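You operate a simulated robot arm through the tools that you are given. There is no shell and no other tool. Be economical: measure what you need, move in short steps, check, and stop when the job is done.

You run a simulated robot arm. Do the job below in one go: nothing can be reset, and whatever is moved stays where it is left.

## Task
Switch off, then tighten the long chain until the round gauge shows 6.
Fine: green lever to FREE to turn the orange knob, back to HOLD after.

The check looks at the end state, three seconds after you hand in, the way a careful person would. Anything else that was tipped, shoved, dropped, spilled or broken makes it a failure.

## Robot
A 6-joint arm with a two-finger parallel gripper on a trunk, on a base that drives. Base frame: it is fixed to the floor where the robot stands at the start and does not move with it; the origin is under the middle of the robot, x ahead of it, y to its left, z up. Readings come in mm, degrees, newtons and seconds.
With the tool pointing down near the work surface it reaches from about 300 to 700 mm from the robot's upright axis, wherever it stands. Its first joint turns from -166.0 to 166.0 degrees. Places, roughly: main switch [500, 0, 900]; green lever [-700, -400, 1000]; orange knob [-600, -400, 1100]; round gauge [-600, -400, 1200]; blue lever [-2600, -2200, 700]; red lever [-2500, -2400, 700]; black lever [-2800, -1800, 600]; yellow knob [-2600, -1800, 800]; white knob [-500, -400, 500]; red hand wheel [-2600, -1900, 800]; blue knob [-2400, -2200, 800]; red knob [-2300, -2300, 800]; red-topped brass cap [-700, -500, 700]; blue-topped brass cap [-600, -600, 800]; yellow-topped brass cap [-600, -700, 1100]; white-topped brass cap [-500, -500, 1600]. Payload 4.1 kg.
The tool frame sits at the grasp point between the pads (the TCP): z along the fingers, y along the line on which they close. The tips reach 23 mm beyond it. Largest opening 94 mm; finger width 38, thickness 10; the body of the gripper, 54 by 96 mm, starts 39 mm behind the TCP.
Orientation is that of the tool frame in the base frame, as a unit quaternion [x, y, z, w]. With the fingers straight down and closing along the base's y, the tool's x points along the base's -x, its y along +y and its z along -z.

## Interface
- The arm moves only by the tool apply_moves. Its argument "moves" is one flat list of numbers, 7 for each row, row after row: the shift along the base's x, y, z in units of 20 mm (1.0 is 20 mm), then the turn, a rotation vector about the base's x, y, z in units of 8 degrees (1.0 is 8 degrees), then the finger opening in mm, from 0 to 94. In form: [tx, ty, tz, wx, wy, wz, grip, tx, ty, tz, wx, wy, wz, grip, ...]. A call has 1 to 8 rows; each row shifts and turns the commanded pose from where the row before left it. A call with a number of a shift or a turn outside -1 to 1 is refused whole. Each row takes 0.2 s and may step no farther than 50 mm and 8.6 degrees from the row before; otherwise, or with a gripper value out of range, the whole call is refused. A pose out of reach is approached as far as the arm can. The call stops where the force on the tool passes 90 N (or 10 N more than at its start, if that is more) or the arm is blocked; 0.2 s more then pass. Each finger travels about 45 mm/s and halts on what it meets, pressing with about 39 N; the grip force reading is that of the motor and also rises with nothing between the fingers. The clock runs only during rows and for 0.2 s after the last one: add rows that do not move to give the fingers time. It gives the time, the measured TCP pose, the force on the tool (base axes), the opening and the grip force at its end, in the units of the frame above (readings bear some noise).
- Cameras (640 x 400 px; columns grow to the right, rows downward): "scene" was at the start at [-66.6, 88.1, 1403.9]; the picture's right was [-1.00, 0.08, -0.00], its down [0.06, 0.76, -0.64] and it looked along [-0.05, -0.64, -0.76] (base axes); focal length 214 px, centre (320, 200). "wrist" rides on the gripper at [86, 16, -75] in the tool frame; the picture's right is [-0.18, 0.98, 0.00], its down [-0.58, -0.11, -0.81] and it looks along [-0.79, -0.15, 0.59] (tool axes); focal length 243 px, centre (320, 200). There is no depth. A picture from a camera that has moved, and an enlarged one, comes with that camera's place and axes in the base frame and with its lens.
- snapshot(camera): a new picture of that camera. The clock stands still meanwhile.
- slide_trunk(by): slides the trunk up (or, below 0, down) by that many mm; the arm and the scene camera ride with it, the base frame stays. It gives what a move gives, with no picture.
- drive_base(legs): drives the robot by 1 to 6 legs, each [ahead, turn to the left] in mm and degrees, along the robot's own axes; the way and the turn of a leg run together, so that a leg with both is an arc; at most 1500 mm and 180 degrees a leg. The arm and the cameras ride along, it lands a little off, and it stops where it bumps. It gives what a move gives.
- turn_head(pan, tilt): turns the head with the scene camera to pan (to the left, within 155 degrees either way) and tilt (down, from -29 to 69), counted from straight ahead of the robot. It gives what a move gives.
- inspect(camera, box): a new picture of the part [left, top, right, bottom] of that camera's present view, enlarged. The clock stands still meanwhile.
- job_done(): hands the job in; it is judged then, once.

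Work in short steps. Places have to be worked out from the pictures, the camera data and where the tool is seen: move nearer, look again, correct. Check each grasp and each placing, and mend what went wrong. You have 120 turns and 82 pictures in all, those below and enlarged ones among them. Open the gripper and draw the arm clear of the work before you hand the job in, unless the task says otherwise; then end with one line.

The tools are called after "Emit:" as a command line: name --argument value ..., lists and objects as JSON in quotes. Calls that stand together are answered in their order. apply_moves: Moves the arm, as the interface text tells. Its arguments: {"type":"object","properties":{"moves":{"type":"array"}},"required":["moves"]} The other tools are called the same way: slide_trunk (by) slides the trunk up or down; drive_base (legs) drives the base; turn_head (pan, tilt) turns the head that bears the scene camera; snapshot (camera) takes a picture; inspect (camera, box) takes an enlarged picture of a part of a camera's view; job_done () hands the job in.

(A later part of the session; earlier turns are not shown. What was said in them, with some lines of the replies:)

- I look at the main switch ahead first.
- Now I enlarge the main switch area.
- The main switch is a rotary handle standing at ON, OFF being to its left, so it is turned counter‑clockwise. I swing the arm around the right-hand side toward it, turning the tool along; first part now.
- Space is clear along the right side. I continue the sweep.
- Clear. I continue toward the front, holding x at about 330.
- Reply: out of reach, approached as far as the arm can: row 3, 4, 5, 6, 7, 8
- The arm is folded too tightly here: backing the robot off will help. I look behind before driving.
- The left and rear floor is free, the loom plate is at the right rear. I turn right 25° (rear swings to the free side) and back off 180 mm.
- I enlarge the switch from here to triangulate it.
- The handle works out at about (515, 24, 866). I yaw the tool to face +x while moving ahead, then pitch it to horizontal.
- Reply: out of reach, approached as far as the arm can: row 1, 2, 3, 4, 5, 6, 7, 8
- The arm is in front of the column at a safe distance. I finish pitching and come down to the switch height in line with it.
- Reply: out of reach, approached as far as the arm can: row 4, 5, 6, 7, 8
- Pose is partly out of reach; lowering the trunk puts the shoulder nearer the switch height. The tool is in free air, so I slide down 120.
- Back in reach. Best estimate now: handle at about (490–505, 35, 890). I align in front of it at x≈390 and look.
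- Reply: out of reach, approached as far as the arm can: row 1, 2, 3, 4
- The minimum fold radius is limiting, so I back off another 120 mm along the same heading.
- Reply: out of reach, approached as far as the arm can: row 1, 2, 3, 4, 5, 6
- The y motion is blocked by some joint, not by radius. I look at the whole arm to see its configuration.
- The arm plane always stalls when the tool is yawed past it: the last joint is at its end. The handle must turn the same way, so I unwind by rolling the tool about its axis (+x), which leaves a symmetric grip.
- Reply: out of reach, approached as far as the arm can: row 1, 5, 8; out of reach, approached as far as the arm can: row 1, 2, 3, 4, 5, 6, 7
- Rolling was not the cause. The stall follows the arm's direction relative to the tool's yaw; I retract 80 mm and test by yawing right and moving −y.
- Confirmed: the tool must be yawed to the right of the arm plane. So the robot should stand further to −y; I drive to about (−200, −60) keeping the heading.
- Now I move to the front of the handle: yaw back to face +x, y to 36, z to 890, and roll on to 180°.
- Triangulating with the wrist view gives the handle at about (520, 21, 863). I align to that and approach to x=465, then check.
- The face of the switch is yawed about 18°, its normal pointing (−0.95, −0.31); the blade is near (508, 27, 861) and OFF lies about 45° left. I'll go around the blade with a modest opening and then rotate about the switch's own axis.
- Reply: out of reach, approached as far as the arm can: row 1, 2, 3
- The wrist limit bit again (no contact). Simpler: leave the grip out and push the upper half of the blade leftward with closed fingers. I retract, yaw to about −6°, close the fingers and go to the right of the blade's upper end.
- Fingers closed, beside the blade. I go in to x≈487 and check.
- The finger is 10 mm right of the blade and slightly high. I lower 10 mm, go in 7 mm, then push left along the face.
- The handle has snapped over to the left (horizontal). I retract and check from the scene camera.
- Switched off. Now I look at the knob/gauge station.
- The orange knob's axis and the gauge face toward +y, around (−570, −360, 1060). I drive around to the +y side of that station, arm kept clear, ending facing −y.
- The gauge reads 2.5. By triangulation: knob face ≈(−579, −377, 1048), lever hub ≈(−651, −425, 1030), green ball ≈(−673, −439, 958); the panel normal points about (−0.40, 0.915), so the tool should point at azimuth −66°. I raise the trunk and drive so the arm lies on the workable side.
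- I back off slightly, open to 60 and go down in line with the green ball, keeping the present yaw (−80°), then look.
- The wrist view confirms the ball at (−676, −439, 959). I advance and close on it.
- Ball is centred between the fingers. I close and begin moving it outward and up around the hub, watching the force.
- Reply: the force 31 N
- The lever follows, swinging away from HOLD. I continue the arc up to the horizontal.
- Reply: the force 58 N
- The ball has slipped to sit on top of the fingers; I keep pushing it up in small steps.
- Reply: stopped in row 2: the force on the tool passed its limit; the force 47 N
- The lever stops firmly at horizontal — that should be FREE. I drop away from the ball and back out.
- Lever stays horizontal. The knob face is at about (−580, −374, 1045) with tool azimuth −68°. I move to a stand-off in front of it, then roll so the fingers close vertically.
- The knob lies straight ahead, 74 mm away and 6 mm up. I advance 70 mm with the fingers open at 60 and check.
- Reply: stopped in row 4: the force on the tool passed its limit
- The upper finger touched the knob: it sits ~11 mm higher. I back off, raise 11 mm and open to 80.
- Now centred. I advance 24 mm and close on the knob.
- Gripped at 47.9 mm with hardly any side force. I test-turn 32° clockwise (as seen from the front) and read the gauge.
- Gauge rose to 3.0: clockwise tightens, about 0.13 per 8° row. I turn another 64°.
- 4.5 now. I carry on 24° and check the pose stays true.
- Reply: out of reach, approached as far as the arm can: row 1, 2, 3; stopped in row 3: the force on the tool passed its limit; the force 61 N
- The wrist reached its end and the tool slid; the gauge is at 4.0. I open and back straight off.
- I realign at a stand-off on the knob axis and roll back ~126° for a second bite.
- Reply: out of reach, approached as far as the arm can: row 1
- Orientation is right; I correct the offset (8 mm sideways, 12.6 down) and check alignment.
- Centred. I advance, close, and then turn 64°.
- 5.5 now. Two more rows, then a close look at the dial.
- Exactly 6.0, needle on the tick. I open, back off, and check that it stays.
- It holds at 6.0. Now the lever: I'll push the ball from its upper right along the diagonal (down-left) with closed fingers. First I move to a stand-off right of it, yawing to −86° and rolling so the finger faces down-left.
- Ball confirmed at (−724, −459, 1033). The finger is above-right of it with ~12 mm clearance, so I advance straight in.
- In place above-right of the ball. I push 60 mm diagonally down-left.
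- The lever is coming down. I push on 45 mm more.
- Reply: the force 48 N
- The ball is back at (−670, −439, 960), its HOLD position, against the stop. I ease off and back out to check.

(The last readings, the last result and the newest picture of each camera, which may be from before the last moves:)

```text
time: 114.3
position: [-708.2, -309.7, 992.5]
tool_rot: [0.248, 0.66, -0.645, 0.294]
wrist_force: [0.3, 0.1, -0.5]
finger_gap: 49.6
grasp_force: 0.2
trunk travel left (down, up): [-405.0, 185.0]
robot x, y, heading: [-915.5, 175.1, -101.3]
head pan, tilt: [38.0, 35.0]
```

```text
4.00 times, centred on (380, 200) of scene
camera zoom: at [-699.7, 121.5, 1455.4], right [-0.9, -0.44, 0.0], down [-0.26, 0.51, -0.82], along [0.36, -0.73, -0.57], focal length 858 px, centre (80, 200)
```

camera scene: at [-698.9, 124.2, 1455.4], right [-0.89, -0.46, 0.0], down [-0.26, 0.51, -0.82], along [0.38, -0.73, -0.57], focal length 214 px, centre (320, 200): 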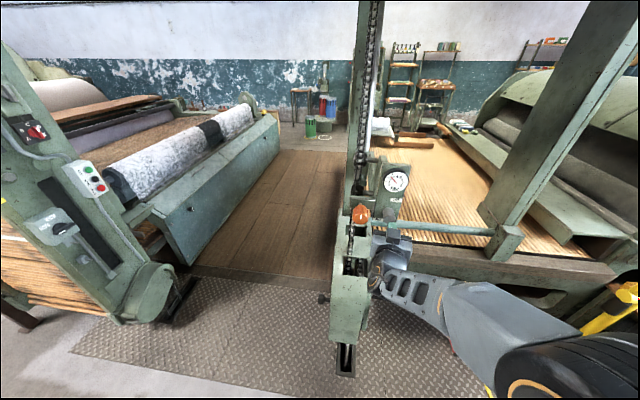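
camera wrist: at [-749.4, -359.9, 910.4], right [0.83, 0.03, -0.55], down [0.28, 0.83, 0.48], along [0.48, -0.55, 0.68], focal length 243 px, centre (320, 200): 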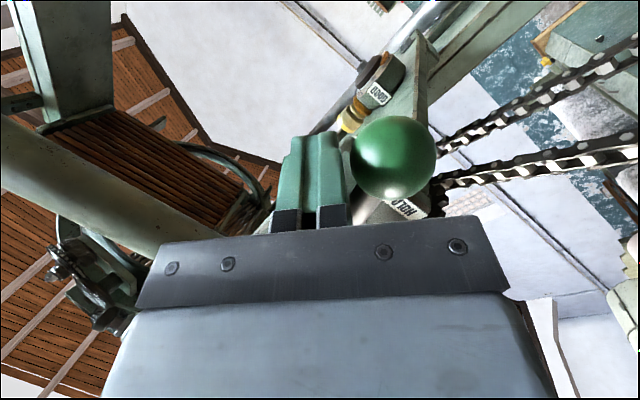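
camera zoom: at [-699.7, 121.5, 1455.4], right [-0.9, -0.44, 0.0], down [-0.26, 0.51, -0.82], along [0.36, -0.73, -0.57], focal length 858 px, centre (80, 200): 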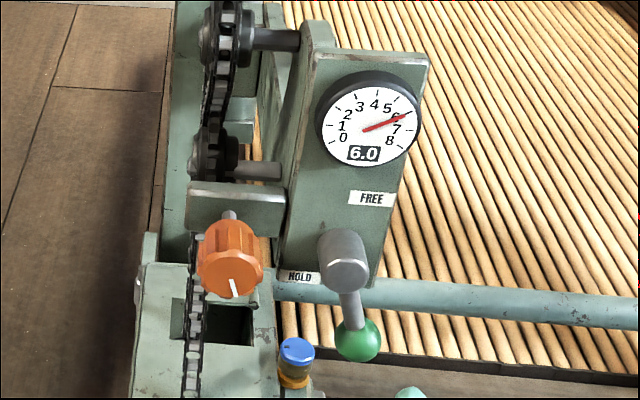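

Lever at HOLD, gauge at 6.0. I draw the arm well clear with the gripper open and take a last look.

Emit:
apply_moves --moves '[0, 1, 0, 0, 0, 0, 80, 0, 1, 0, 0, 0, 0, 80, 0, 1, 0, 0, 0, 0, 80, 0, 1, 0, 0, 0, 0, 80]'

Emit:
snapshot --camera "scene"

Emit:
inspect --camera "scene" --box '[0, 170, 130, 300]'

```text
time: 115.3
position: [-708.9, -231.3, 992.7]
tool_rot: [0.248, 0.66, -0.646, 0.294]
wrist_force: [-0.1, 0.5, 0.1]
finger_gap: 80.3
grasp_force: 0.0
trunk travel left (down, up): [-405.0, 185.0]
robot x, y, heading: [-914.0, 175.3, -101.7]
head pan, tilt: [38.0, 35.0]
```

```text
15 pictures are left
camera scene: at [-699.7, 121.5, 1455.4], right [-0.9, -0.45, 0.0], down [-0.26, 0.51, -0.82], along [0.36, -0.73, -0.57], focal length 214 px, centre (320, 200)
```

scene: 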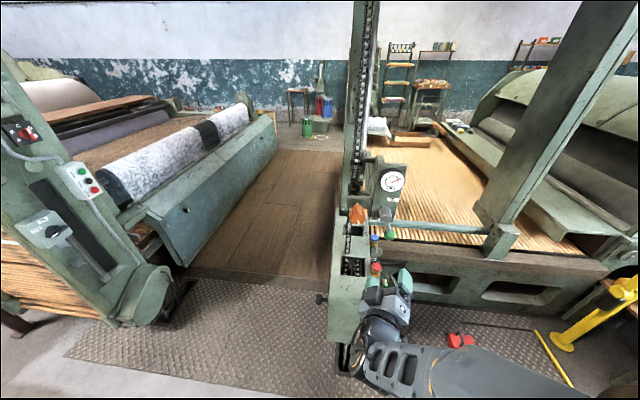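

```text
3.08 times, centred on (65, 235) of scene
camera zoom: at [-699.7, 121.5, 1455.4], right [-0.9, -0.45, 0.0], down [-0.26, 0.51, -0.82], along [0.36, -0.73, -0.57], focal length 660 px, centre (1105, 92)
```

zoom: 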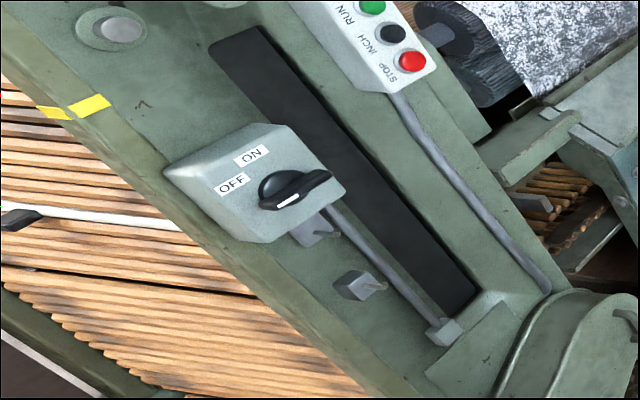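

The switch is OFF, the gauge reads 6.0, the lever is on HOLD and the arm is clear, so I hand in.

Emit:
job_done

```text
The job is handed in.
```

The main switch is off, the chain is tightened until the round gauge reads 6.0, the green lever is back on HOLD, and the arm is clear with the gripper open.
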